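You operate a simulated robot arm through the tools that you are given. There is no shell and no other tool. Be economical: measure what you need, move in short steps, check, and stop when the job is done.

Carry out the task below with a simulated two-armed robot. There is one attempt and no reset: what you move stays moved.

Task
Check the orange rim dish on the lamp box: red bin if it shows SPECK.
Fine: green switch on, black shutter open; if CLEAR, back to its spot; shutter shut, switch off. Where these are worked on the way, their far stop is far enough and under half their travel is too little: black shutter, green switch.

The check looks at the end state, three seconds after you hand in, the way a careful person would. Anything else that was tipped, shoved, dropped, spilled or broken makes it a failure.

Robot
Two 7-joint arms with fingered hands on one trunk that stands fixed in place. Base frame: the origin is at the foot of the trunk, x ahead of it, y to its left, z up; the work surface is at about z = 860. Lengths are in mm, angles in degrees, forces in N, time in s.
The left shoulder is at [21, 269, 1147], the right one opposite. Payload 5 kg a hand.
The tool frame of a hand sits at the grasp point between the pads (the TCP): z along the fingers, y along the line on which they close. The tips reach 42 mm beyond it. Largest opening 208 mm; the body of the gripper starts 119 mm behind the TCP. The gripper is a hand of 4 fingers: y runs from the thumb to the fingers, the wrist lies at [0, 0, -317] in the tool frame.
Orientation is that of the tool frame in the base frame, as a unit quaternion [x, y, z, w]. With the fingers straight down and closing along the base's y, the tool's x points along the base's -x, its y along +y and its z along -z.

Tools
- The arms move only by the tool arm_command. It takes "left_deltas", "right_deltas" or both (then of equal length, played together; a hand with none holds still); each is a list of rows, each a list of 6 numbers: the shift along the base's x, y, z in units of 100 mm (1.0 is 100 mm), then the turn, a rotation vector about the base's x, y, z in units of 60 degrees (1.0 is 60 degrees). In form: [[dx, dy, dz, rx, ry, rz], ...]. A call has 1 to 8 rows; each row is the pose to reach, as a shift and turn from the pose commanded when the call began. A call with a number of a shift or a turn outside -1 to 1 is refused whole. Rows are played at 5 a second. More than 50 mm and 8.6 degrees between two rows, and nothing of the call is played. A pose out of reach is approached as far as the arm can. The call stops where the force on the tool passes 40 N (or 10 N more than at its start, if that is more) or the arm is blocked; 0.2 s more then pass. In this call time passes only in rows, and 0.2 s behind the last. The reply holds the time, the measured pose of the TCP, the force on the tool along the base axes, the opening and the grip force, in the units named above and with some noise, with the torque about the TCP (base axes, N m) and any sound that the robot's microphone picked up, and new pictures: "pictures" is both (left out), scene, wrist or none (wrist: the cameras of the hands that moved).
- Cameras (640 x 400 px; columns grow to the right, rows downward): "scene" is now at [158.6, -6.5, 1405.2]; the picture's right is [-0.09, -1.00, 0.00], its down [-0.44, 0.04, -0.90] and it looks along [0.89, -0.08, -0.44] (base axes); focal length 315 px, centre (320, 200). "left" rides on the left gripper at [-94, 1, -146] in its tool frame; the picture's right is [-0.01, -1.00, 0.00], its down [0.84, -0.01, -0.54] and it looks along [0.54, -0.01, 0.84] (tool axes); focal length 280 px, centre (320, 200). "right" rides on the right gripper at [94, 1, -146] in its tool frame; the picture's right is [-0.01, 1.00, 0.00], its down [-0.84, -0.01, -0.54] and it looks along [-0.54, -0.01, 0.84] (tool axes); focal length 280 px, centre (320, 200). There is no depth. A picture from a camera that has moved, and an enlarged one, comes with that camera's place and axes in the base frame and with its lens. The place of the scene camera against the robot may be out by one fixed shift of up to 25 mm in any direction.
- move_column(by): slides the trunk up (or, below 0, down) by that many mm; the arms and the scene camera ride with it, the base frame stays. It gives what a move gives, with no picture.
- move_fingers(finger1, finger2, finger3, thumb_bend, hand): sets how far each is bent, from 0 (flat) to 1 (curled in); at 0.3 the hand is open as for a grip, at 0.7 the pads meet at the TCP. One left out holds its place. A second passes; each finger stops where it meets its share of the squeeze, and holds until it gets a number again. It is the only way to open and close the hand. It gives what a move gives, with no picture; readings hold the bend of each and the force on the fingers (four entries, about 0 where the hand has none), thumb and palm.
- head_to(pan, tilt): turns the head with the scene camera to pan (to the left, within 80 degrees either way) and tilt (down, from -29 to 69), counted from straight ahead of the robot. It gives what a move gives, and a new picture of the scene camera.
- close_up(camera, box): a new picture of the part [left, top, right, bottom] of that camera's present view, enlarged. It takes no simulated time.
- finish_job(): hands the job in; it is judged then, once.

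Go step by step. Nothing tells you positions but the pictures and the camera data: compare them with the known pose of the tool, close in by small moves and look again before you grip or let go. The budget is 120 turns and 200 pictures, counting those below and the enlarged ones. Unless the task says otherwise, let go and move clear before handing in, and close with one line.

The tools are called after "Request:" by a JSON object that holds its "fn" and its "kwargs". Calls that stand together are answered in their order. arm_command: Moves the arms, as the interface text tells. Its arguments: {"type":"object","properties":{"left_deltas":{"type":"array","items":{"type":"array","items":{"type":"number"}}},"right_deltas":{"type":"array","items":{"type":"array","items":{"type":"number"}}},"pictures":{"type":"string","enum":["both","scene","wrist","none"]}},"required":[]} The other tools are called the same way: move_column (by) slides the trunk up or down; move_fingers (finger1, finger2, finger3, thumb_bend, hand) moves the fingers one by one; head_to (pan, tilt) turns the head that bears the scene camera; close_up (camera, box) takes an enlarged picture of a part of a camera's view; finish_job () hands the job in.

At the start:

```text
clock: 0.0
left_ee_pos: [663.6, 127.1, 1241.4]
left_tcp_rot: [0.073, 0.997, 0.001, 0.0]
left_ft_force: [0.4, 0.3, 0.6]
left_ft_torque: [-0.02, -0.01, -0.03]
left_gripper_width: 207.7
left_grasp_force: 0.0
left_shape: jaw
left_bend: [0.3, 0.3, 0.3, 0.3]
left_finger forces: [0.0, 0.0, 0.0, 0.0, 0.0, 0.0]
right_ee_pos: [682.7, -419.2, 1240.2]
right_tcp_rot: [0.073, 0.997, 0.0, 0.0]
right_ft_force: [0.5, -0.3, -0.6]
right_ft_torque: [-0.02, 0.01, 0.01]
right_gripper_width: 207.8
right_grasp_force: 0.1
right_shape: jaw
right_bend: [0.3, 0.3, 0.3, 0.3]
right_finger forces: [0.0, 0.0, 0.1, 0.0, 0.0, 0.1]
trunk travel left (down, up): [-525.0, 96.0]
head pan, tilt: [-5.3, 26.3]
```

scene: 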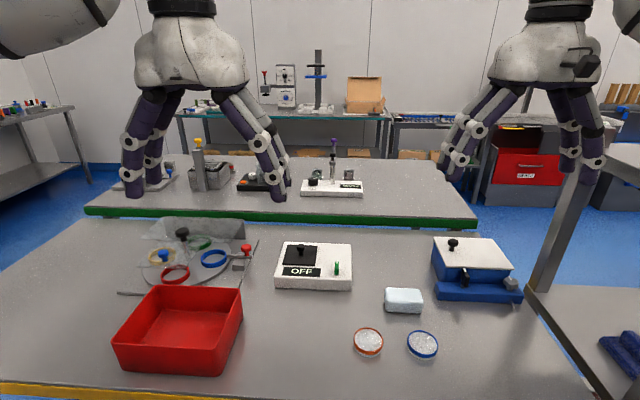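
right: 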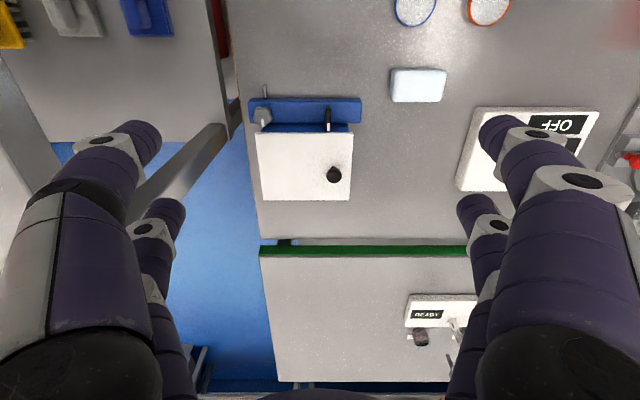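
left: 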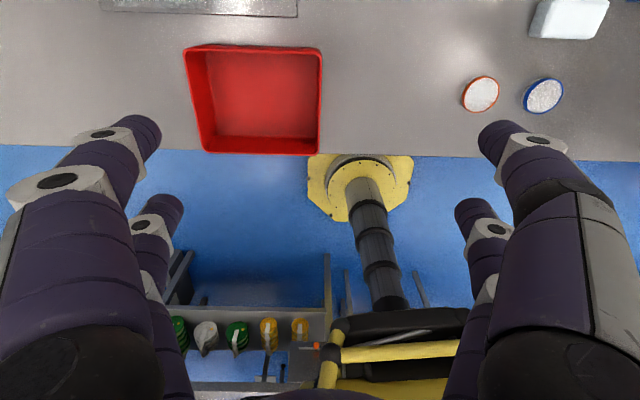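

I see a white box with a black shutter, a green lever and an "OFF" sign (likely the lamp box), an orange-rim dish and a blue-rim dish near the front edge, and a red bin to the left. I'll zoom in for details first.

Request:
{"fn": "close_up", "kwargs": {"camera": "scene", "box": [260, 230, 370, 300]}}

Request:
{"fn": "close_up", "kwargs": {"camera": "scene", "box": [330, 280, 460, 362]}}

Request:
{"fn": "close_up", "kwargs": {"camera": "scene", "box": [100, 205, 270, 385]}}

```text
5.71 times, centred on (315, 265) of scene
camera zoom: at [158.6, -6.5, 1405.2], right [-0.09, -1.0, 0.0], down [-0.44, 0.04, -0.9], along [0.89, -0.08, -0.44], focal length 1801 px, centre (349, -171)
```

zoom: 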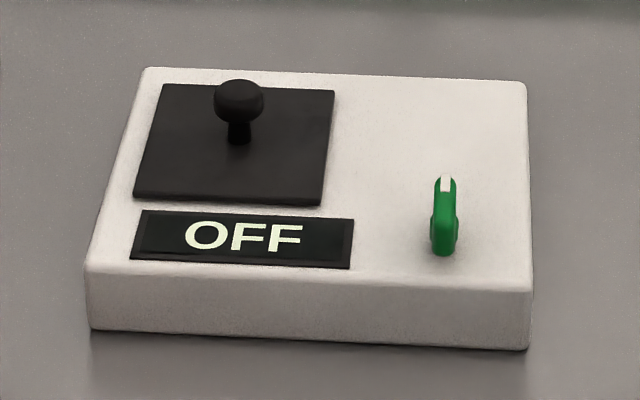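

```text
4.88 times, centred on (395, 321) of scene
camera zoom: at [158.6, -6.5, 1405.2], right [-0.09, -1.0, 0.0], down [-0.44, 0.04, -0.9], along [0.89, -0.08, -0.44], focal length 1537 px, centre (-46, -390)
```

zoom: 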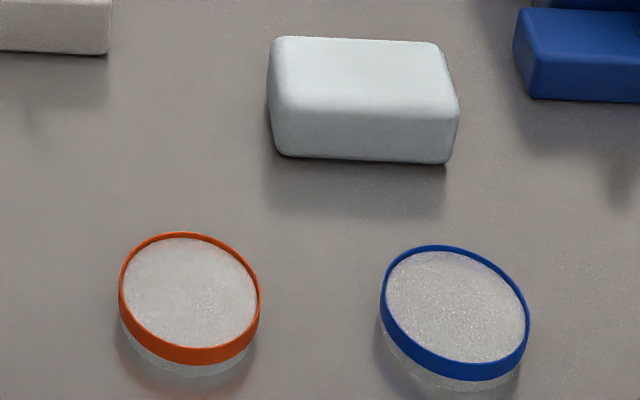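

```text
2.22 times, centred on (185, 295) of scene
camera zoom: at [158.6, -6.5, 1405.2], right [-0.09, -1.0, 0.0], down [-0.44, 0.04, -0.9], along [0.89, -0.08, -0.44], focal length 700 px, centre (620, -11)
```

zoom: 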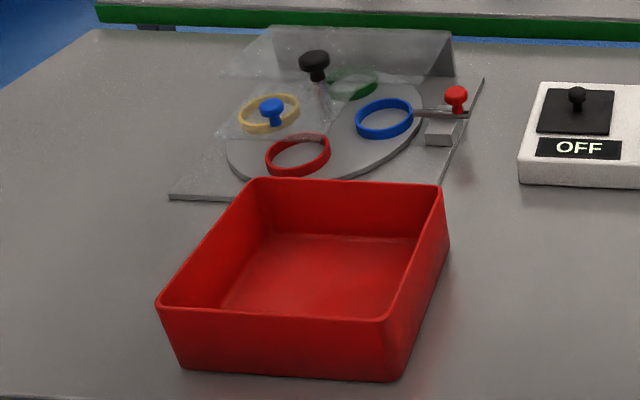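

The orange dish is at about (609,-149) and the lamp box at about (850,-60). I'll bring the right hand's camera over the box and move the left hand aside.

Request:
{"fn": "arm_command", "kwargs": {"right_deltas": [[0, 0.5, 0, 0, 0, 0], [0, 1, 0, 0, 0, 0]], "left_deltas": [[0, 0.5, 0, 0, 0, 0], [0, 1, 0, 0, 0, 0]], "pictures": "none"}}

Request:
{"fn": "arm_command", "kwargs": {"right_deltas": [[0, 0.5, -0.4, 0, 0, 0], [0, 1, -0.8, 0, 0, 0]], "left_deltas": [[0, 0.5, 0, 0, 0, 0], [0, 1, 0, 0, 0, 0]], "pictures": "none"}}

Request:
{"fn": "arm_command", "kwargs": {"right_deltas": [[0, 0.5, 0, 0, 0, 0], [0, 1, 0, 0, 0, 0]], "pictures": "both"}}

```text
clock: 0.6
left_ee_pos: [662.3, 224.2, 1240.4]
left_tcp_rot: [0.074, 0.997, -0.001, 0.0]
left_ft_force: [0.1, 1.0, 0.6]
left_ft_torque: [-0.05, -0.05, 0.0]
left_gripper_width: 207.9
left_grasp_force: 0.1
left_shape: jaw
left_bend: [0.3, 0.3, 0.3, 0.3]
left_finger forces: [0.0, 0.1, 0.1, 0.1, 0.1, 0.1]
right_ee_pos: [680.4, -315.2, 1241.5]
right_tcp_rot: [0.074, 0.997, 0.0, 0.0]
right_ft_force: [-1.6, 0.3, 2.1]
right_ft_torque: [-0.09, -0.12, -0.02]
right_gripper_width: 207.8
right_grasp_force: 0.1
right_shape: jaw
right_bend: [0.3, 0.3, 0.3, 0.3]
right_finger forces: [0.0, 0.0, 0.0, 0.0, 0.0, 0.0]
trunk travel left (down, up): [-525.0, 96.0]
head pan, tilt: [-5.3, 26.3]
```

```text
refused: row 1 steps farther than a row can; nothing moved
```

```text
clock: 1.4
left_ee_pos: [655.6, 215.3, 1245.7]
left_tcp_rot: [0.079, 0.997, 0.002, 0.004]
left_ft_force: [-0.2, -0.1, -0.3]
left_ft_torque: [0.09, 0.04, 0.0]
left_gripper_width: 207.9
left_grasp_force: 0.2
left_shape: jaw
left_bend: [0.3, 0.3, 0.3, 0.3]
left_finger forces: [0.0, 0.1, 0.0, 0.1, 0.0, 0.0]
right_ee_pos: [668.6, -237.3, 1256.4]
right_tcp_rot: [0.088, 0.996, 0.005, 0.014]
right_ft_force: [-1.0, -0.3, -0.4]
right_ft_torque: [-0.02, -0.02, 0.03]
right_gripper_width: 207.9
right_grasp_force: 0.1
right_shape: jaw
right_bend: [0.3, 0.3, 0.3, 0.3]
right_finger forces: [0.0, 0.0, 0.0, 0.1, 0.0, 0.0]
trunk travel left (down, up): [-525.0, 96.0]
head pan, tilt: [-5.3, 26.3]
stopped in row 2 (right hand): the arm was blocked; the commanded pose is now the measured one
camera scene: at [147.4, -11.8, 1406.7], right [-0.1, -0.99, 0.0], down [-0.43, 0.05, -0.9], along [0.9, -0.09, -0.44], focal length 315 px, centre (320, 200)
camera right: at [572.5, -221.2, 1399.1], right [0.19, 0.98, 0.01], down [0.81, -0.16, 0.56], along [0.55, -0.1, -0.83], focal length 280 px, centre (320, 200)
```

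scene: 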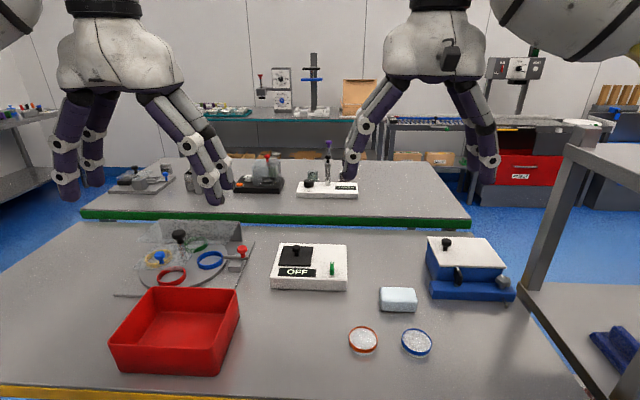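
right: 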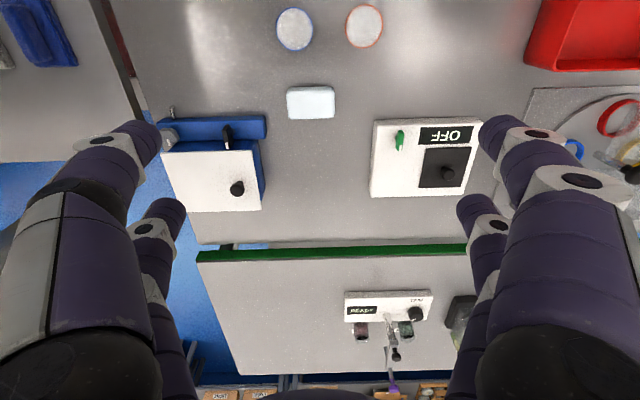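

The right arm was blocked while coming inward, for a reason I can't see yet. Meanwhile the right camera already sees the lamp box, so I'll zoom in there.

Request:
{"fn": "close_up", "kwargs": {"camera": "right", "box": [360, 105, 500, 210]}}

Request:
{"fn": "head_to", "kwargs": {"pan": -30, "tilt": 10}}

```text
3.81 times, centred on (430, 158) of right
camera zoom: at [572.5, -221.2, 1399.1], right [0.19, 0.98, 0.01], down [0.81, -0.16, 0.56], along [0.55, -0.1, -0.83], focal length 1068 px, centre (-99, 362)
```

zoom: 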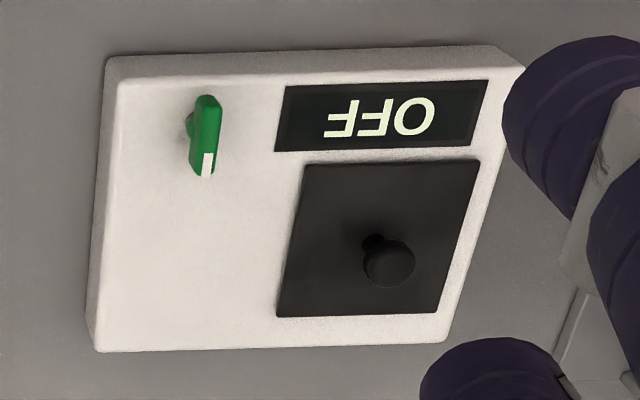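

```text
clock: 2.3
left_ee_pos: [655.4, 213.1, 1246.8]
left_tcp_rot: [0.08, 0.997, 0.001, 0.003]
left_ft_force: [0.2, -0.9, 0.0]
left_ft_torque: [0.01, 0.02, 0.01]
left_gripper_width: 207.8
left_grasp_force: 0.0
left_shape: jaw
left_bend: [0.3, 0.3, 0.3, 0.3]
left_finger forces: [0.1, 0.0, 0.0, 0.1, 0.0, 0.1]
right_ee_pos: [666.7, -236.5, 1257.4]
right_tcp_rot: [0.086, 0.996, 0.005, 0.015]
right_ft_force: [0.5, -0.2, 0.1]
right_ft_torque: [-0.02, 0.0, -0.01]
right_gripper_width: 208.1
right_grasp_force: 0.0
right_shape: jaw
right_bend: [0.3, 0.3, 0.3, 0.3]
right_finger forces: [0.0, 0.1, 0.0, 0.0, 0.0, 0.1]
trunk travel left (down, up): [-525.0, 96.0]
head pan, tilt: [-30.0, 10.0]
camera scene: at [135.4, -50.4, 1433.2], right [-0.51, -0.86, -0.01], down [-0.14, 0.09, -0.99], along [0.85, -0.5, -0.17], focal length 315 px, centre (320, 200)
```

scene: 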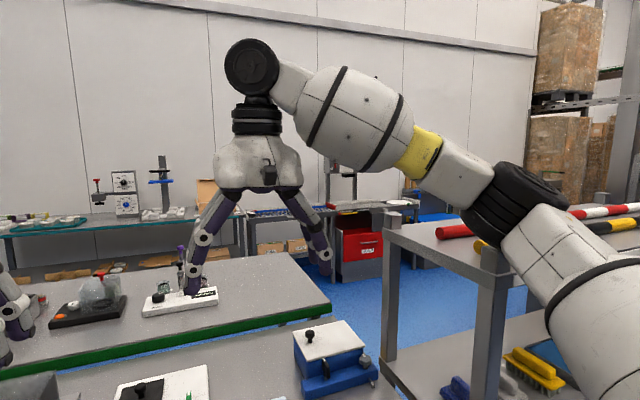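

I need to see what the right elbow is touching, so I'll look further right and down.

Request:
{"fn": "head_to", "kwargs": {"pan": -65, "tilt": 25}}

```text
clock: 3.3
left_ee_pos: [656.4, 213.6, 1246.9]
left_tcp_rot: [0.079, 0.997, 0.002, 0.005]
left_ft_force: [0.0, -0.4, 0.6]
left_ft_torque: [-0.01, -0.01, 0.04]
left_gripper_width: 207.8
left_grasp_force: 0.0
left_shape: jaw
left_bend: [0.3, 0.3, 0.3, 0.3]
left_finger forces: [0.0, 0.0, 0.0, 0.0, 0.0, 0.0]
right_ee_pos: [667.4, -237.8, 1255.2]
right_tcp_rot: [0.086, 0.996, 0.005, 0.014]
right_ft_force: [0.6, 0.4, -0.5]
right_ft_torque: [0.02, 0.02, -0.02]
right_gripper_width: 207.7
right_grasp_force: 0.0
right_shape: jaw
right_bend: [0.3, 0.3, 0.3, 0.3]
right_finger forces: [0.1, 0.0, 0.0, 0.0, 0.1, 0.0]
trunk travel left (down, up): [-525.0, 96.0]
head pan, tilt: [-65.0, 25.0]
camera scene: at [93.6, -86.7, 1408.4], right [-0.91, -0.41, -0.01], down [-0.17, 0.39, -0.91], along [0.38, -0.82, -0.42], focal length 315 px, centre (320, 200)
```

scene: 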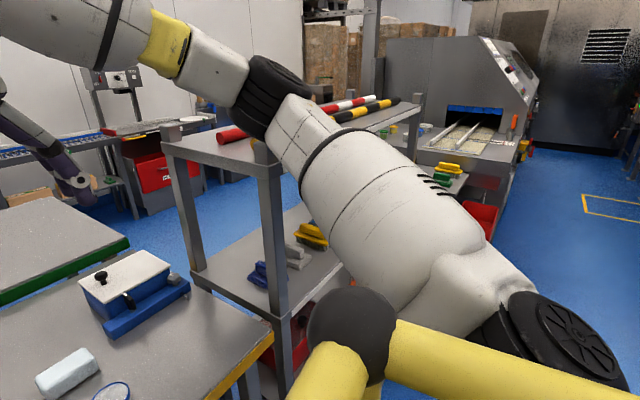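

The right elbow seems to be against the side shelf. I'll back the right hand out, and look at the left side before using the left arm for the work.

Request:
{"fn": "arm_command", "kwargs": {"right_deltas": [[0.0, -0.4, 0, 0, 0, 0], [0.1, -0.8, 0, 0, 0, 0], [0.1, -1, 0, 0, 0, 0]], "pictures": "scene"}}

Request:
{"fn": "head_to", "kwargs": {"pan": 60, "tilt": 25}}

```text
clock: 4.1
left_ee_pos: [660.3, 227.8, 1239.9]
left_tcp_rot: [0.071, 0.997, -0.001, 0.0]
left_ft_force: [-1.5, 0.4, 1.2]
left_ft_torque: [-0.2, -0.17, 0.03]
left_gripper_width: 207.5
left_grasp_force: 0.0
left_shape: jaw
left_bend: [0.3, 0.3, 0.3, 0.3]
left_finger forces: [0.0, 0.0, 0.1, 0.0, 0.1, 0.1]
right_ee_pos: [691.8, -317.7, 1246.4]
right_tcp_rot: [0.076, 0.997, 0.001, 0.006]
right_ft_force: [-0.4, 1.4, 1.8]
right_ft_torque: [-0.28, -0.09, 0.01]
right_gripper_width: 207.9
right_grasp_force: 0.1
right_shape: jaw
right_bend: [0.3, 0.3, 0.3, 0.3]
right_finger forces: [0.0, 0.1, 0.0, 0.0, 0.1, 0.1]
trunk travel left (down, up): [-525.0, 96.0]
head pan, tilt: [-65.0, 25.0]
camera scene: at [105.2, -79.7, 1407.1], right [-0.91, -0.42, 0.0], down [-0.18, 0.38, -0.91], along [0.39, -0.82, -0.42], focal length 315 px, centre (320, 200)
```

scene: 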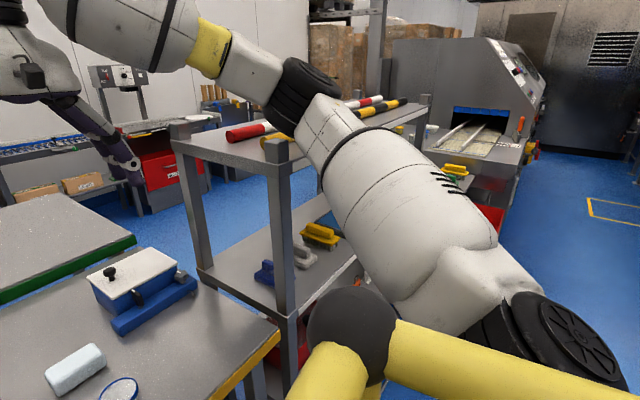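

```text
clock: 6.2
left_ee_pos: [663.5, 224.9, 1239.6]
left_tcp_rot: [0.074, 0.997, 0.0, 0.0]
left_ft_force: [-0.4, 0.9, 0.5]
left_ft_torque: [-0.02, 0.01, -0.01]
left_gripper_width: 208.0
left_grasp_force: 0.1
left_shape: jaw
left_bend: [0.3, 0.3, 0.3, 0.3]
left_finger forces: [0.1, 0.0, 0.0, 0.0, 0.1, 0.1]
right_ee_pos: [692.0, -321.1, 1245.6]
right_tcp_rot: [0.079, 0.997, 0.002, 0.005]
right_ft_force: [0.0, 0.4, -0.3]
right_ft_torque: [-0.02, 0.03, -0.01]
right_gripper_width: 207.9
right_grasp_force: 0.1
right_shape: jaw
right_bend: [0.3, 0.3, 0.3, 0.3]
right_finger forces: [0.1, 0.0, 0.0, 0.1, 0.1, 0.0]
trunk travel left (down, up): [-525.0, 96.0]
head pan, tilt: [60.0, 25.0]
camera scene: at [113.4, 81.7, 1407.3], right [0.87, -0.5, 0.0], down [-0.21, -0.37, -0.91], along [0.45, 0.78, -0.42], focal length 315 px, centre (320, 200)
```

scene: 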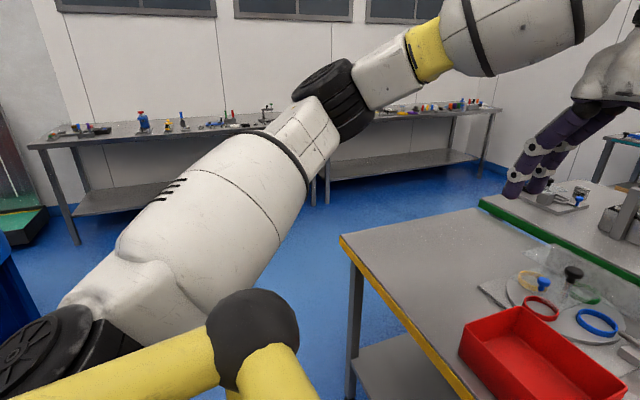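

The left side is clear, so the left arm will do the work and the right arm goes back to its start place. I'm moving the left hand toward the lamp box at a safe height.

Request:
{"fn": "arm_command", "kwargs": {"left_deltas": [[0.27, -0.33, -0.17, 0, 0, 0], [0.53, -0.67, -0.33, 0, 0, 0], [0.8, -1, -0.5, 0, 0, 0]], "right_deltas": [[0, -0.33, 0, 0, 0, 0], [0, -0.67, 0, 0, 0, 0], [0, -1, 0, 0, 0, 0]], "pictures": "none"}}

Request:
{"fn": "arm_command", "kwargs": {"left_deltas": [[0.27, -0.33, -0.17, 0, 0, 0], [0.53, -0.67, -0.33, 0, 0, 0], [0.8, -1, -0.5, 0, 0, 0]], "pictures": "none"}}

Request:
{"fn": "arm_command", "kwargs": {"left_deltas": [[0.27, -0.3, -0.17, 0, 0, 0], [0.53, -0.6, -0.33, 0, 0, 0], [0.8, -0.85, -0.5, 0, 0, 0]], "pictures": "wrist"}}

Request:
{"fn": "head_to", "kwargs": {"pan": -5, "tilt": 35}}

```text
clock: 7.0
left_ee_pos: [743.0, 119.7, 1190.6]
left_tcp_rot: [0.074, 0.997, 0.002, -0.001]
left_ft_force: [0.6, -2.4, -0.2]
left_ft_torque: [0.38, 0.11, -0.01]
left_gripper_width: 207.9
left_grasp_force: 0.0
left_shape: jaw
left_bend: [0.3, 0.3, 0.3, 0.3]
left_finger forces: [0.1, 0.1, 0.2, 0.1, 0.0, 0.1]
right_ee_pos: [695.3, -424.5, 1241.5]
right_tcp_rot: [0.079, 0.997, 0.003, 0.004]
right_ft_force: [1.6, -3.3, -2.5]
right_ft_torque: [0.4, 0.19, -0.01]
right_gripper_width: 208.0
right_grasp_force: 0.1
right_shape: jaw
right_bend: [0.3, 0.3, 0.3, 0.3]
right_finger forces: [0.0, 0.0, 0.1, 0.1, 0.0, 0.0]
trunk travel left (down, up): [-525.0, 96.0]
head pan, tilt: [60.0, 25.0]
```

```text
clock: 7.8
left_ee_pos: [822.1, 21.4, 1139.2]
left_tcp_rot: [0.073, 0.997, 0.001, -0.001]
left_ft_force: [0.9, -1.0, -0.2]
left_ft_torque: [0.24, 0.2, 0.0]
left_gripper_width: 208.1
left_grasp_force: 0.1
left_shape: jaw
left_bend: [0.3, 0.3, 0.3, 0.3]
left_finger forces: [0.1, 0.0, 0.1, 0.0, 0.1, 0.0]
right_ee_pos: [695.8, -423.8, 1241.0]
right_tcp_rot: [0.08, 0.997, 0.003, 0.004]
right_ft_force: [1.9, -2.9, -3.0]
right_ft_torque: [0.45, 0.2, 0.01]
right_gripper_width: 207.7
right_grasp_force: 0.0
right_shape: jaw
right_bend: [0.3, 0.3, 0.3, 0.3]
right_finger forces: [0.0, 0.0, 0.1, 0.1, 0.1, 0.1]
trunk travel left (down, up): [-525.0, 96.0]
head pan, tilt: [60.0, 25.0]
```

```text
clock: 8.8
left_ee_pos: [908.8, 13.9, 1100.3]
left_tcp_rot: [0.038, 0.999, -0.013, 0.006]
left_ft_force: [-1.2, -3.2, 1.3]
left_ft_torque: [0.45, -0.13, 0.0]
left_gripper_width: 208.4
left_grasp_force: 0.0
left_shape: jaw
left_bend: [0.3, 0.3, 0.3, 0.3]
left_finger forces: [0.0, 0.0, 0.0, 0.0, 0.0, 0.0]
left hand out of reach, approached as far as the arm can: row 3
right_ee_pos: [691.1, -421.4, 1244.6]
right_tcp_rot: [0.079, 0.997, 0.002, 0.006]
right_ft_force: [-2.4, -1.9, 0.5]
right_ft_torque: [0.41, -0.27, 0.0]
right_gripper_width: 207.9
right_grasp_force: 0.0
right_shape: jaw
right_bend: [0.3, 0.3, 0.3, 0.3]
right_finger forces: [0.1, 0.0, 0.1, 0.0, 0.1, 0.1]
trunk travel left (down, up): [-525.0, 96.0]
head pan, tilt: [60.0, 25.0]
stopped in row 3 (left hand): the arm was blocked; the commanded pose is now the measured one
camera left: at [1000.0, 11.9, 1246.2], right [-0.06, -1.0, 0.03], down [-0.85, 0.07, 0.53], along [-0.53, 0.01, -0.85], focal length 280 px, centre (320, 200)
```

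left: 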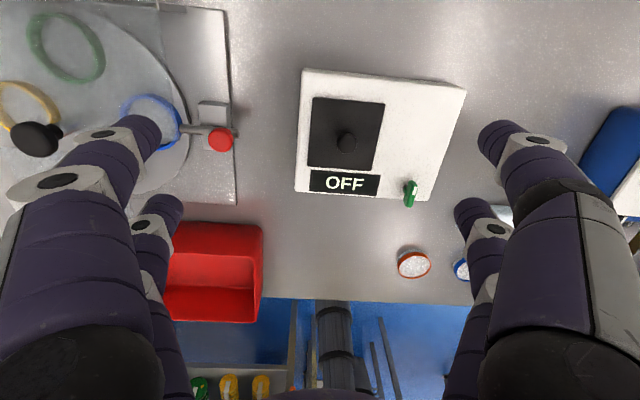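

```text
clock: 10.1
left_ee_pos: [909.8, 15.9, 1098.1]
left_tcp_rot: [0.037, 0.999, -0.015, 0.005]
left_ft_force: [0.3, 0.6, -0.2]
left_ft_torque: [-0.01, 0.02, 0.01]
left_gripper_width: 207.8
left_grasp_force: 0.0
left_shape: jaw
left_bend: [0.3, 0.3, 0.3, 0.3]
left_finger forces: [0.1, 0.0, 0.0, 0.0, 0.0, 0.0]
right_ee_pos: [693.3, -416.7, 1244.5]
right_tcp_rot: [0.075, 0.997, 0.001, 0.005]
right_ft_force: [0.0, -0.6, -0.4]
right_ft_torque: [0.0, -0.04, 0.02]
right_gripper_width: 208.0
right_grasp_force: 0.0
right_shape: jaw
right_bend: [0.3, 0.3, 0.3, 0.3]
right_finger forces: [0.0, 0.0, 0.0, 0.1, 0.0, 0.1]
trunk travel left (down, up): [-525.0, 96.0]
head pan, tilt: [-5.0, 35.0]
camera scene: at [155.2, -5.8, 1391.5], right [-0.09, -1.0, 0.0], down [-0.57, 0.05, -0.82], along [0.82, -0.07, -0.57], focal length 315 px, centre (320, 200)
```

scene: 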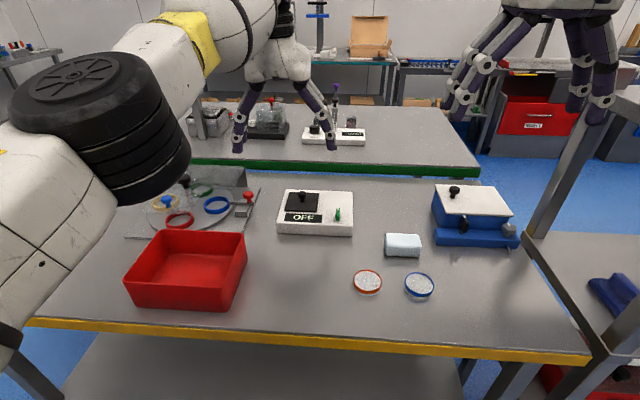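

I can see the box well from the left camera; the arm hit its reach limit there only because it is high. I'll zoom in on the box and the lever.

Request:
{"fn": "close_up", "kwargs": {"camera": "left", "box": [285, 60, 475, 215]}}

Request:
{"fn": "close_up", "kwargs": {"camera": "left", "box": [380, 165, 440, 215]}}

Request:
{"fn": "close_up", "kwargs": {"camera": "scene", "box": [320, 195, 360, 230]}}

```text
2.58 times, centred on (380, 138) of left
camera zoom: at [1001.7, 15.1, 1245.3], right [-0.06, -1.0, 0.03], down [-0.85, 0.07, 0.53], along [-0.53, 0.01, -0.85], focal length 724 px, centre (165, 361)
```

zoom: 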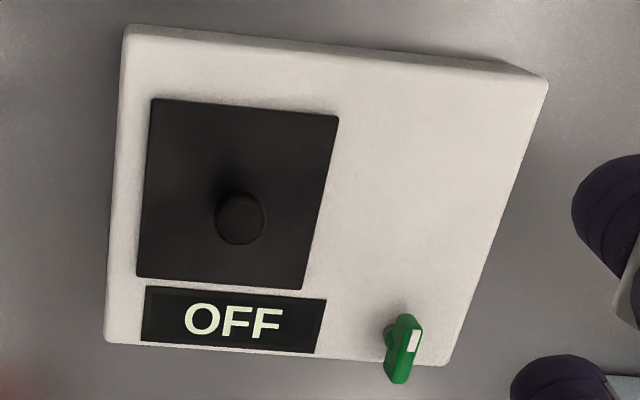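

```text
8.00 times, centred on (410, 190) of left
camera zoom: at [1001.7, 15.1, 1245.3], right [-0.06, -1.0, 0.03], down [-0.85, 0.07, 0.53], along [-0.53, 0.01, -0.85], focal length 2243 px, centre (-400, 280)
```

zoom: 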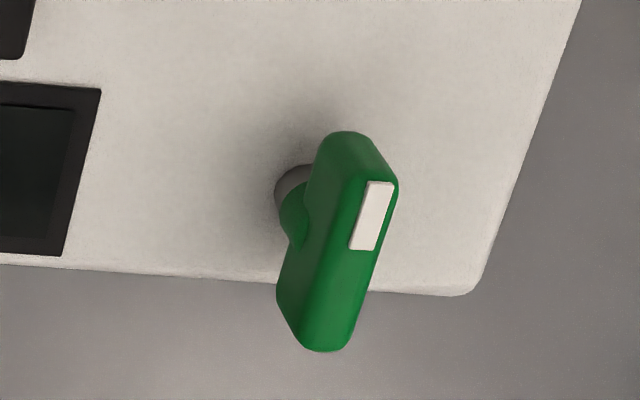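

```text
11.43 times, centred on (340, 212) of scene
camera zoom: at [155.2, -5.8, 1391.5], right [-0.09, -1.0, 0.0], down [-0.57, 0.05, -0.82], along [0.82, -0.07, -0.57], focal length 3601 px, centre (91, 57)
```

zoom: 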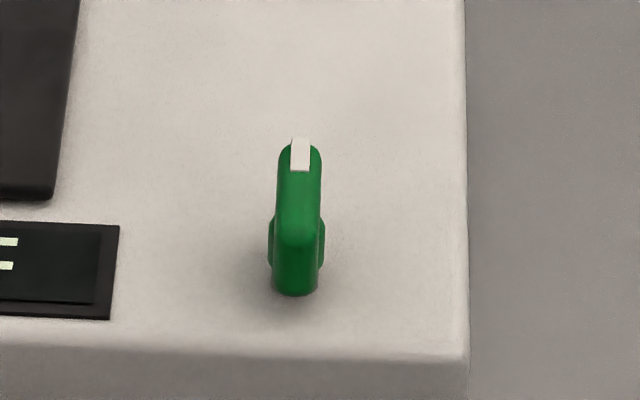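

The switch is a rotary bar at about (793,-108) and the shutter a square plate with a knob at about (879,-20); the plate has free room only to its right. I'll bring the left hand above the switch, level and aligned with the box (about 9° yaw).

Request:
{"fn": "arm_command", "kwargs": {"left_deltas": [[-0.25, -0.25, -0.12, 0.007, 0.002, -0.02], [-0.5, -0.5, -0.25, 0.015, 0.004, -0.04], [-0.75, -0.75, -0.37, 0.022, 0.006, -0.06], [-1, -1, -0.5, 0.029, 0.0085, -0.082]], "pictures": "none"}}

Request:
{"fn": "move_fingers", "kwargs": {"hand": "left", "finger1": 0.6, "finger2": 0.6, "finger3": 0.6, "thumb_bend": 0.6}}

Request:
{"fn": "close_up", "kwargs": {"camera": "left", "box": [0, 0, 640, 400]}}

Request:
{"fn": "close_up", "kwargs": {"camera": "scene", "box": [220, 60, 420, 250]}}

```text
clock: 11.1
left_ee_pos: [804.2, -89.5, 1051.0]
left_tcp_rot: [0.083, 0.997, 0.0, 0.001]
left_ft_force: [-0.5, -0.3, 1.3]
left_ft_torque: [0.13, -0.19, 0.0]
left_gripper_width: 208.0
left_grasp_force: 0.0
left_shape: jaw
left_bend: [0.3, 0.3, 0.3, 0.3]
left_finger forces: [0.0, 0.0, 0.1, 0.1, 0.1, 0.0]
right_ee_pos: [691.5, -418.6, 1244.4]
right_tcp_rot: [0.076, 0.997, 0.003, 0.006]
right_ft_force: [-1.5, -2.8, 0.7]
right_ft_torque: [0.35, -0.22, 0.0]
right_gripper_width: 208.1
right_grasp_force: 0.0
right_shape: jaw
right_bend: [0.3, 0.3, 0.3, 0.3]
right_finger forces: [0.0, 0.0, 0.0, 0.0, 0.0, 0.0]
trunk travel left (down, up): [-525.0, 96.0]
head pan, tilt: [-5.0, 35.0]
```

```text
clock: 12.1
left_ee_pos: [807.0, -87.9, 1048.8]
left_tcp_rot: [0.083, 0.997, 0.001, -0.002]
left_ft_force: [-0.3, 0.6, -0.5]
left_ft_torque: [0.01, 0.05, 0.04]
left_gripper_width: 60.8
left_grasp_force: 0.1
left_shape: fingers
left_bend: [0.6, 0.6, 0.6, 0.6]
left_finger forces: [0.1, 0.0, 0.0, 0.0, 0.1, 0.0]
right_ee_pos: [693.2, -417.2, 1242.3]
right_tcp_rot: [0.076, 0.997, 0.001, 0.005]
right_ft_force: [0.6, -0.5, 0.3]
right_ft_torque: [0.04, 0.03, -0.01]
right_gripper_width: 208.2
right_grasp_force: 0.0
right_shape: jaw
right_bend: [0.3, 0.3, 0.3, 0.3]
right_finger forces: [0.0, 0.0, 0.0, 0.0, 0.1, 0.0]
trunk travel left (down, up): [-525.0, 96.0]
head pan, tilt: [-5.0, 35.0]
```

```text
1.00 times, centred on (320, 200) of left (not enlarged: the box is as wide or as high as the picture)
camera zoom: at [899.5, -102.0, 1193.3], right [-0.15, -0.99, 0.0], down [-0.83, 0.12, 0.54], along [-0.53, 0.08, -0.84], focal length 280 px, centre (320, 200)
```

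zoom: 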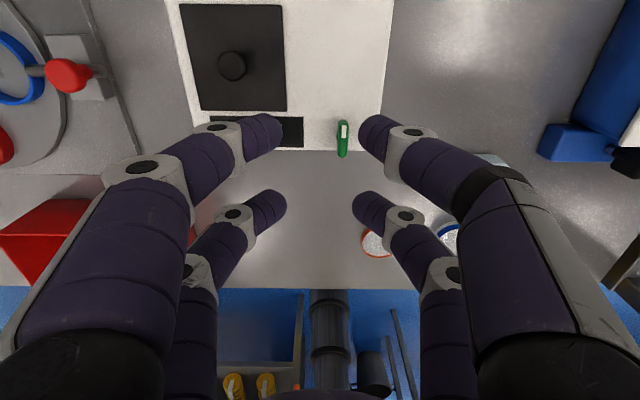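

```text
2.11 times, centred on (320, 155) of scene
camera zoom: at [155.3, -5.9, 1391.5], right [-0.09, -1.0, 0.0], down [-0.57, 0.05, -0.82], along [0.82, -0.07, -0.57], focal length 663 px, centre (320, 295)
```

zoom: 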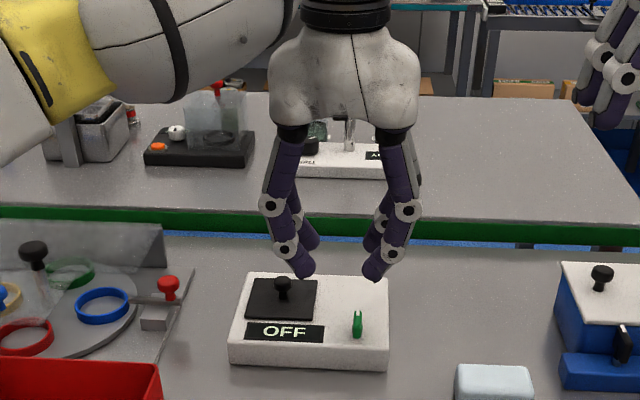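

The hand has two opposed finger pairs, 60 mm apart along tool x. I'll use the far pair to straddle the switch bar, and I'm moving there above it first.

Request:
{"fn": "arm_command", "kwargs": {"left_deltas": [[-0.2, -0.07, -0.3, 0, 0, 0], [-0.43, -0.145, -0.6, 0, 0, 0], [-0.43, -0.145, -0.6, 0, 0, 0]], "pictures": "both"}}

Request:
{"fn": "close_up", "kwargs": {"camera": "left", "box": [220, 80, 420, 220]}}

Request:
{"fn": "close_up", "kwargs": {"camera": "scene", "box": [260, 110, 420, 250]}}

```text
clock: 12.9
left_ee_pos: [764.5, -102.4, 989.6]
left_tcp_rot: [0.082, 0.997, 0.001, -0.002]
left_ft_force: [-1.4, 0.3, 0.3]
left_ft_torque: [0.01, 0.03, 0.02]
left_gripper_width: 60.8
left_grasp_force: 0.1
left_shape: fingers
left_bend: [0.6, 0.6, 0.6, 0.6]
left_finger forces: [0.0, 0.1, 0.0, 0.0, 0.1, 0.0]
right_ee_pos: [693.2, -417.4, 1243.7]
right_tcp_rot: [0.076, 0.997, 0.001, 0.005]
right_ft_force: [-0.5, -0.2, -0.5]
right_ft_torque: [0.01, 0.03, 0.0]
right_gripper_width: 207.9
right_grasp_force: 0.0
right_shape: jaw
right_bend: [0.3, 0.3, 0.3, 0.3]
right_finger forces: [0.1, 0.0, 0.1, 0.0, 0.0, 0.0]
trunk travel left (down, up): [-525.0, 96.0]
head pan, tilt: [-5.0, 35.0]
camera scene: at [155.0, -5.8, 1391.6], right [-0.09, -1.0, 0.0], down [-0.57, 0.05, -0.82], along [0.82, -0.07, -0.57], focal length 315 px, centre (320, 200)
camera left: at [858.9, -116.8, 1135.2], right [-0.15, -0.99, 0.0], down [-0.83, 0.12, 0.54], along [-0.53, 0.08, -0.84], focal length 280 px, centre (320, 200)
```

scene: 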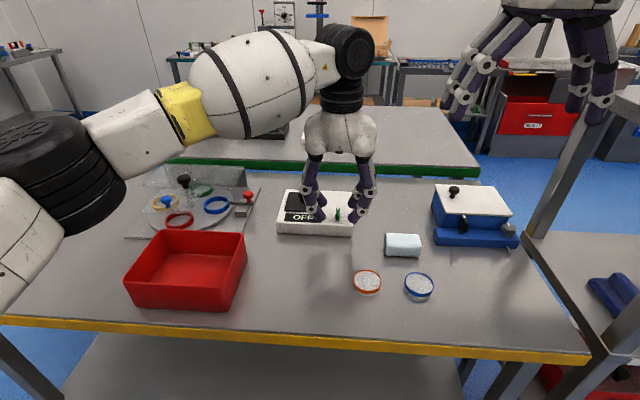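
left: 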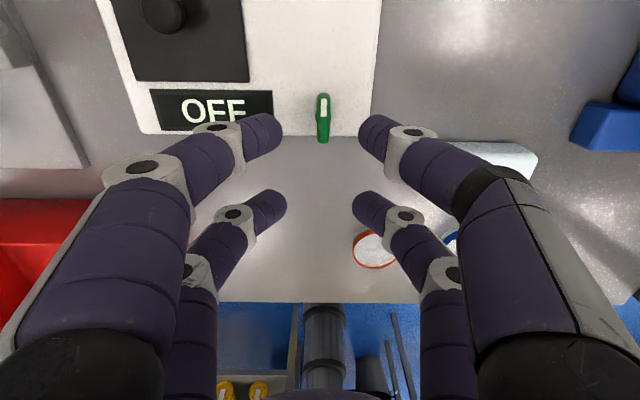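

```text
2.86 times, centred on (320, 150) of left
camera zoom: at [858.9, -116.8, 1135.2], right [-0.15, -0.99, 0.0], down [-0.83, 0.12, 0.54], along [-0.53, 0.08, -0.84], focal length 801 px, centre (320, 343)
```

zoom: 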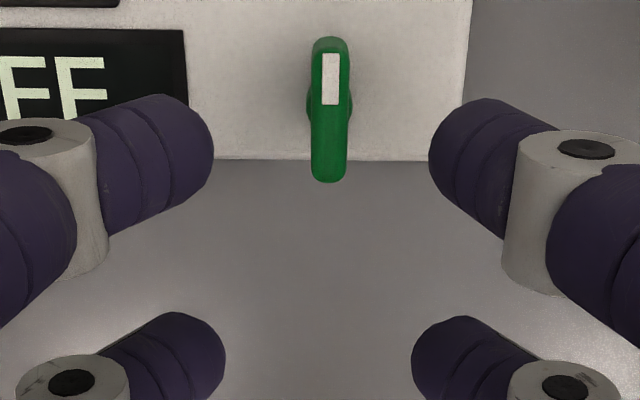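

```text
2.86 times, centred on (340, 180) of scene
camera zoom: at [155.0, -5.8, 1391.6], right [-0.09, -1.0, 0.0], down [-0.57, 0.05, -0.82], along [0.82, -0.07, -0.57], focal length 900 px, centre (263, 257)
```

zoom: 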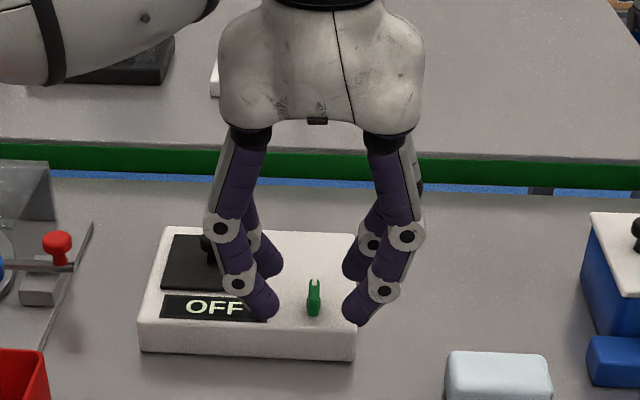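

The bar is centred between the far pair, and the front pair hangs in front of the box. I'll lower until the tips are about 10 mm above the box top, then close gently.

Request:
{"fn": "arm_command", "kwargs": {"left_deltas": [[0, -0.02, -0.2, 0, 0, 0], [0, -0.02, -0.39, 0, 0, 0], [0, -0.02, -0.39, 0, 0, 0]], "pictures": "none"}}

Request:
{"fn": "move_fingers", "kwargs": {"hand": "left", "finger1": 0.7, "finger2": 0.7, "finger3": 0.7, "thumb_bend": 0.7}}

Request:
{"fn": "close_up", "kwargs": {"camera": "left", "box": [220, 80, 420, 220]}}

Request:
{"fn": "close_up", "kwargs": {"camera": "scene", "box": [270, 150, 410, 250]}}

```text
clock: 13.7
left_ee_pos: [765.1, -103.4, 951.4]
left_tcp_rot: [0.082, 0.997, -0.001, 0.0]
left_ft_force: [-0.4, 0.6, 0.2]
left_ft_torque: [0.01, 0.01, -0.01]
left_gripper_width: 60.7
left_grasp_force: 0.3
left_shape: fingers
left_bend: [0.6, 0.6, 0.6, 0.6]
left_finger forces: [0.2, 0.0, 0.0, 0.0, 0.0, 0.0]
right_ee_pos: [692.9, -416.3, 1244.3]
right_tcp_rot: [0.076, 0.997, 0.001, 0.005]
right_ft_force: [0.1, 0.0, 0.8]
right_ft_torque: [0.04, -0.01, -0.01]
right_gripper_width: 207.8
right_grasp_force: 0.1
right_shape: jaw
right_bend: [0.3, 0.3, 0.3, 0.3]
right_finger forces: [0.0, 0.0, 0.1, 0.0, 0.0, 0.1]
trunk travel left (down, up): [-525.0, 96.0]
head pan, tilt: [-5.0, 35.0]
```

```text
clock: 14.7
left_ee_pos: [765.2, -103.4, 951.0]
left_tcp_rot: [0.082, 0.997, 0.001, -0.001]
left_ft_force: [-0.6, -2.2, -1.4]
left_ft_torque: [-0.09, 0.06, -0.07]
left_gripper_width: 18.8
left_grasp_force: 2.9
left_shape: fingers
left_bend: [0.69, 0.7, 0.7, 0.69]
left_finger forces: [1.9, 0.0, 0.0, 0.1, 4.1, 0.1]
right_ee_pos: [693.0, -418.2, 1244.6]
right_tcp_rot: [0.075, 0.997, 0.001, 0.005]
right_ft_force: [-0.3, 0.6, 0.5]
right_ft_torque: [-0.01, 0.03, -0.01]
right_gripper_width: 208.0
right_grasp_force: 0.0
right_shape: jaw
right_bend: [0.3, 0.3, 0.3, 0.3]
right_finger forces: [0.0, 0.0, 0.0, 0.0, 0.0, 0.0]
trunk travel left (down, up): [-525.0, 96.0]
head pan, tilt: [-5.0, 35.0]
```

```text
2.86 times, centred on (320, 150) of left
camera zoom: at [857.8, -117.9, 1096.4], right [-0.15, -0.99, 0.0], down [-0.83, 0.13, 0.54], along [-0.53, 0.08, -0.84], focal length 801 px, centre (320, 343)
```

zoom: 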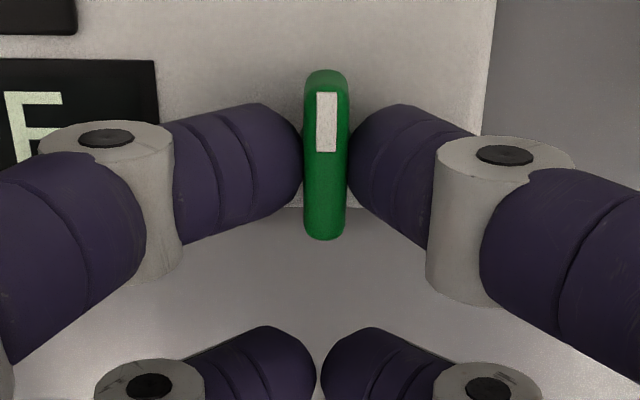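

```text
4.00 times, centred on (340, 200) of scene
camera zoom: at [155.0, -6.0, 1391.5], right [-0.09, -1.0, 0.0], down [-0.57, 0.05, -0.82], along [0.82, -0.07, -0.57], focal length 1260 px, centre (240, 200)
```

zoom: 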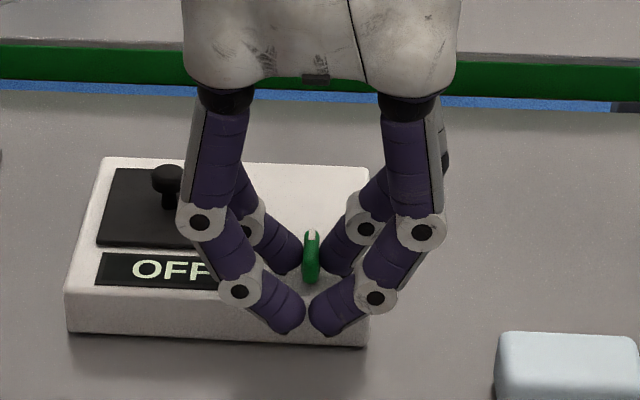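

Finger1 and the thumb hold the bar. I'll firm up slightly and try turning it clockwise (seen from above) about its own axis, watching the torque.

Request:
{"fn": "move_fingers", "kwargs": {"hand": "left", "finger1": 0.74, "thumb_bend": 0.74}}

Request:
{"fn": "arm_command", "kwargs": {"left_deltas": [[0.01, 0.041, 0, 0, 0, -0.1333], [0.025, 0.08, 0, 0, 0, -0.2667], [0.046, 0.116, 0, 0, 0, -0.4]], "pictures": "wrist"}}

Request:
{"fn": "close_up", "kwargs": {"camera": "scene", "box": [270, 150, 410, 250]}}

```text
clock: 15.7
left_ee_pos: [765.1, -103.8, 951.4]
left_tcp_rot: [0.082, 0.997, 0.001, -0.001]
left_ft_force: [-2.6, -6.7, -4.3]
left_ft_torque: [-0.2, 0.2, -0.22]
left_gripper_width: 16.6
left_grasp_force: 8.8
left_shape: fingers
left_bend: [0.68, 0.7, 0.7, 0.69]
left_finger forces: [5.4, 0.0, 0.1, 0.0, 11.7, 0.0]
right_ee_pos: [692.9, -417.1, 1243.1]
right_tcp_rot: [0.076, 0.997, 0.002, 0.006]
right_ft_force: [-0.6, 0.3, -0.1]
right_ft_torque: [0.02, -0.01, -0.01]
right_gripper_width: 208.0
right_grasp_force: 0.0
right_shape: jaw
right_bend: [0.3, 0.3, 0.3, 0.3]
right_finger forces: [0.0, 0.1, 0.0, 0.1, 0.1, 0.0]
trunk travel left (down, up): [-525.0, 96.0]
head pan, tilt: [-5.0, 35.0]
```

```text
clock: 16.5
left_ee_pos: [770.4, -91.4, 951.1]
left_tcp_rot: [0.289, 0.957, 0.001, -0.001]
left_ft_force: [-5.4, -3.7, -0.9]
left_ft_torque: [-0.11, 0.17, 0.03]
left_gripper_width: 16.3
left_grasp_force: 15.6
left_shape: fingers
left_bend: [0.71, 0.7, 0.7, 0.68]
left_finger forces: [13.4, 0.0, 0.0, 0.0, 18.1, 0.0]
right_ee_pos: [693.4, -416.6, 1244.1]
right_tcp_rot: [0.076, 0.997, 0.002, 0.005]
right_ft_force: [1.2, 0.4, 1.0]
right_ft_torque: [0.0, -0.03, -0.04]
right_gripper_width: 208.0
right_grasp_force: 0.1
right_shape: jaw
right_bend: [0.3, 0.3, 0.3, 0.3]
right_finger forces: [0.0, 0.0, 0.0, 0.0, 0.0, 0.0]
trunk travel left (down, up): [-525.0, 96.0]
head pan, tilt: [-5.0, 35.0]
camera left: at [848.6, -143.3, 1096.0], right [-0.54, -0.84, 0.0], down [-0.71, 0.45, 0.54], along [-0.45, 0.29, -0.84], focal length 280 px, centre (320, 200)
```

left: 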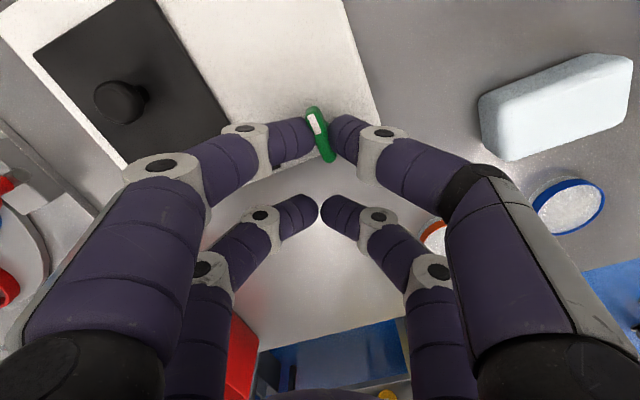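

```text
4.00 times, centred on (340, 200) of scene
camera zoom: at [154.7, -6.0, 1391.6], right [-0.09, -1.0, 0.0], down [-0.57, 0.05, -0.82], along [0.82, -0.07, -0.57], focal length 1260 px, centre (240, 200)
```

zoom: 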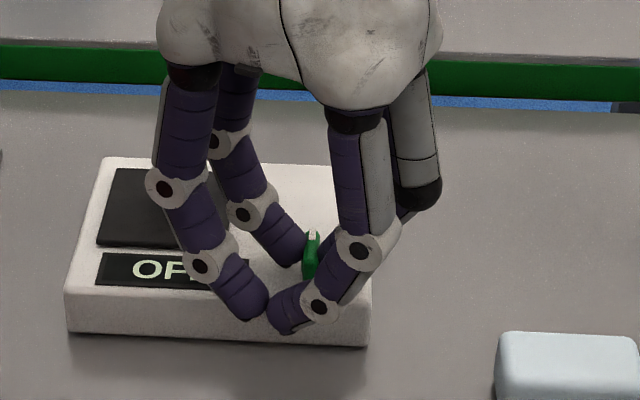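

The bar did not follow clockwise (the fingers slid round it while the grip force rose), so that side is its stop. I'll go back and turn counter-clockwise.

Request:
{"fn": "arm_command", "kwargs": {"left_deltas": [[-0.021, -0.036, 0, 0, 0, 0.1333], [-0.036, -0.075, 0, 0, 0, 0.2667], [-0.046, -0.116, 0, 0, 0, 0.4], [-0.05, -0.158, 0, 0, 0, 0.5333], [-0.048, -0.2, 0, 0, 0, 0.6667], [-0.041, -0.241, 0, 0, 0, 0.8], [-0.0275, -0.28, 0, 0, 0, 0.9333]], "pictures": "wrist"}}

Request:
{"fn": "close_up", "kwargs": {"camera": "scene", "box": [270, 150, 410, 250]}}

```text
clock: 18.1
left_ee_pos: [766.6, -122.0, 949.8]
left_tcp_rot: [-0.197, 0.98, 0.001, -0.001]
left_ft_force: [5.7, -8.1, 7.8]
left_ft_torque: [-0.22, -0.39, -0.34]
left_gripper_width: 15.5
left_grasp_force: 13.3
left_shape: fingers
left_bend: [0.71, 0.7, 0.7, 0.68]
left_finger forces: [8.5, 0.0, 0.1, 0.0, 18.1, 0.1]
right_ee_pos: [693.5, -417.5, 1243.9]
right_tcp_rot: [0.076, 0.997, 0.001, 0.005]
right_ft_force: [0.5, -0.1, 0.2]
right_ft_torque: [0.0, 0.04, -0.03]
right_gripper_width: 208.0
right_grasp_force: 0.0
right_shape: jaw
right_bend: [0.3, 0.3, 0.3, 0.3]
right_finger forces: [0.0, 0.1, 0.0, 0.1, 0.0, 0.0]
trunk travel left (down, up): [-525.0, 96.0]
head pan, tilt: [-5.0, 35.0]
camera left: at [852.8, -83.4, 1095.4], right [0.4, -0.92, 0.0], down [-0.77, -0.34, 0.54], along [-0.49, -0.21, -0.84], focal length 280 px, centre (320, 200)
```

left: 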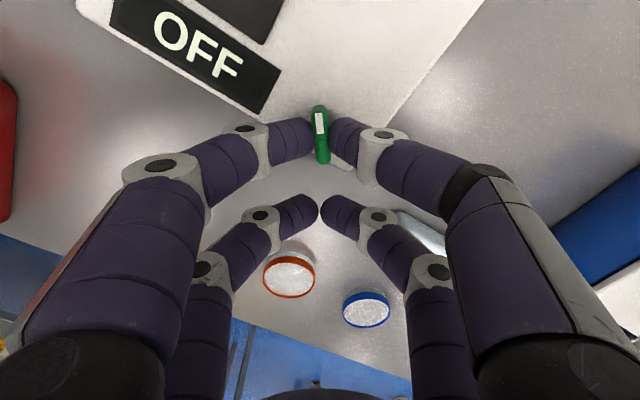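

```text
4.00 times, centred on (340, 200) of scene
camera zoom: at [154.9, -6.1, 1391.5], right [-0.09, -1.0, 0.0], down [-0.57, 0.05, -0.82], along [0.82, -0.07, -0.57], focal length 1260 px, centre (240, 200)
```

zoom: 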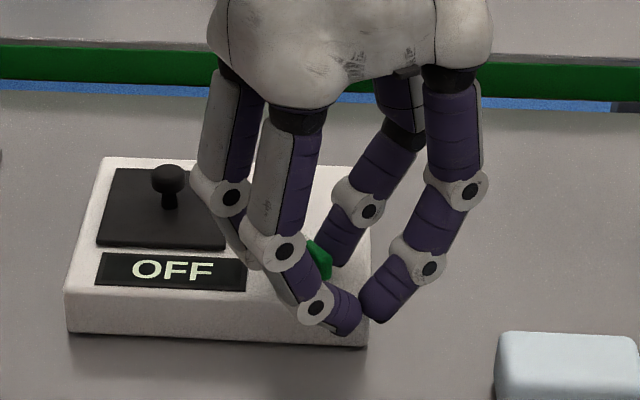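

The bar is following counter-clockwise (about 30° so far). Continuing to about 90°.

Request:
{"fn": "arm_command", "kwargs": {"left_deltas": [[0.0185, -0.0375, 0, 0, 0, 0.1333], [0.0425, -0.072, 0, 0, 0, 0.2667], [0.07, -0.1025, 0, 0, 0, 0.4], [0.1025, -0.1295, 0, 0, 0, 0.5333], [0.1385, -0.1515, 0, 0, 0, 0.6667], [0.1765, -0.1685, 0, 0, 0, 0.8], [0.2175, -0.1795, 0, 0, 0, 0.9333]], "pictures": "wrist"}}

Request:
{"fn": "close_up", "kwargs": {"camera": "scene", "box": [270, 150, 410, 250]}}

```text
clock: 19.7
left_ee_pos: [788.6, -137.5, 950.9]
left_tcp_rot: [-0.633, 0.774, -0.001, -0.001]
left_ft_force: [8.2, -3.7, 11.5]
left_ft_torque: [0.23, -0.35, -0.35]
left_gripper_width: 15.8
left_grasp_force: 14.4
left_shape: fingers
left_bend: [0.71, 0.7, 0.7, 0.68]
left_finger forces: [10.4, 0.0, 0.0, 0.0, 19.1, 0.0]
right_ee_pos: [693.2, -416.8, 1244.1]
right_tcp_rot: [0.076, 0.997, 0.001, 0.005]
right_ft_force: [0.3, 0.4, -0.9]
right_ft_torque: [-0.01, 0.0, 0.03]
right_gripper_width: 208.1
right_grasp_force: 0.2
right_shape: jaw
right_bend: [0.3, 0.3, 0.3, 0.3]
right_finger forces: [0.0, 0.0, 0.0, 0.0, 0.1, 0.0]
trunk travel left (down, up): [-525.0, 96.0]
head pan, tilt: [-5.0, 35.0]
camera left: at [805.8, -46.2, 1094.9], right [0.98, -0.18, 0.0], down [-0.15, -0.83, 0.54], along [-0.1, -0.53, -0.84], focal length 280 px, centre (320, 200)
```

left: 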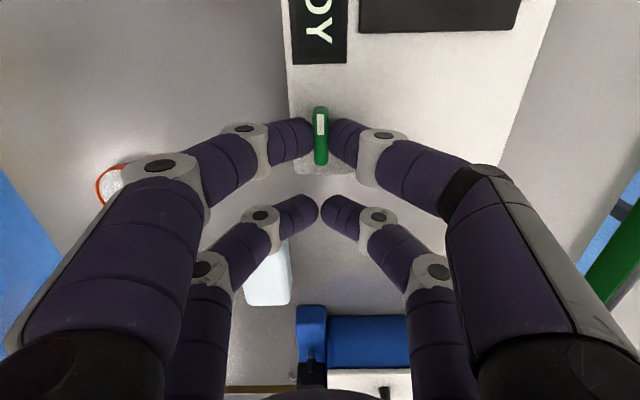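

```text
4.00 times, centred on (340, 200) of scene
camera zoom: at [154.8, -5.9, 1391.6], right [-0.09, -1.0, 0.0], down [-0.57, 0.05, -0.82], along [0.82, -0.07, -0.57], focal length 1260 px, centre (240, 200)
```

zoom: 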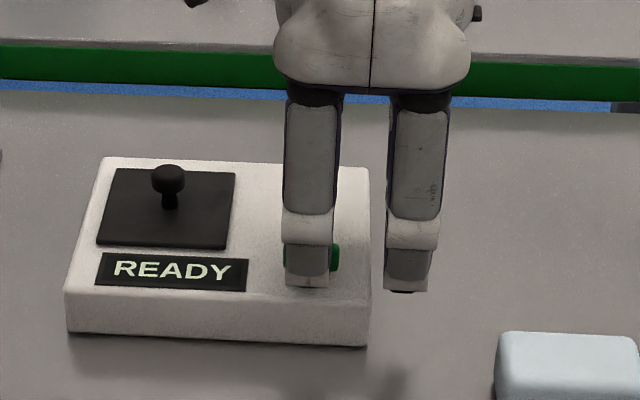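

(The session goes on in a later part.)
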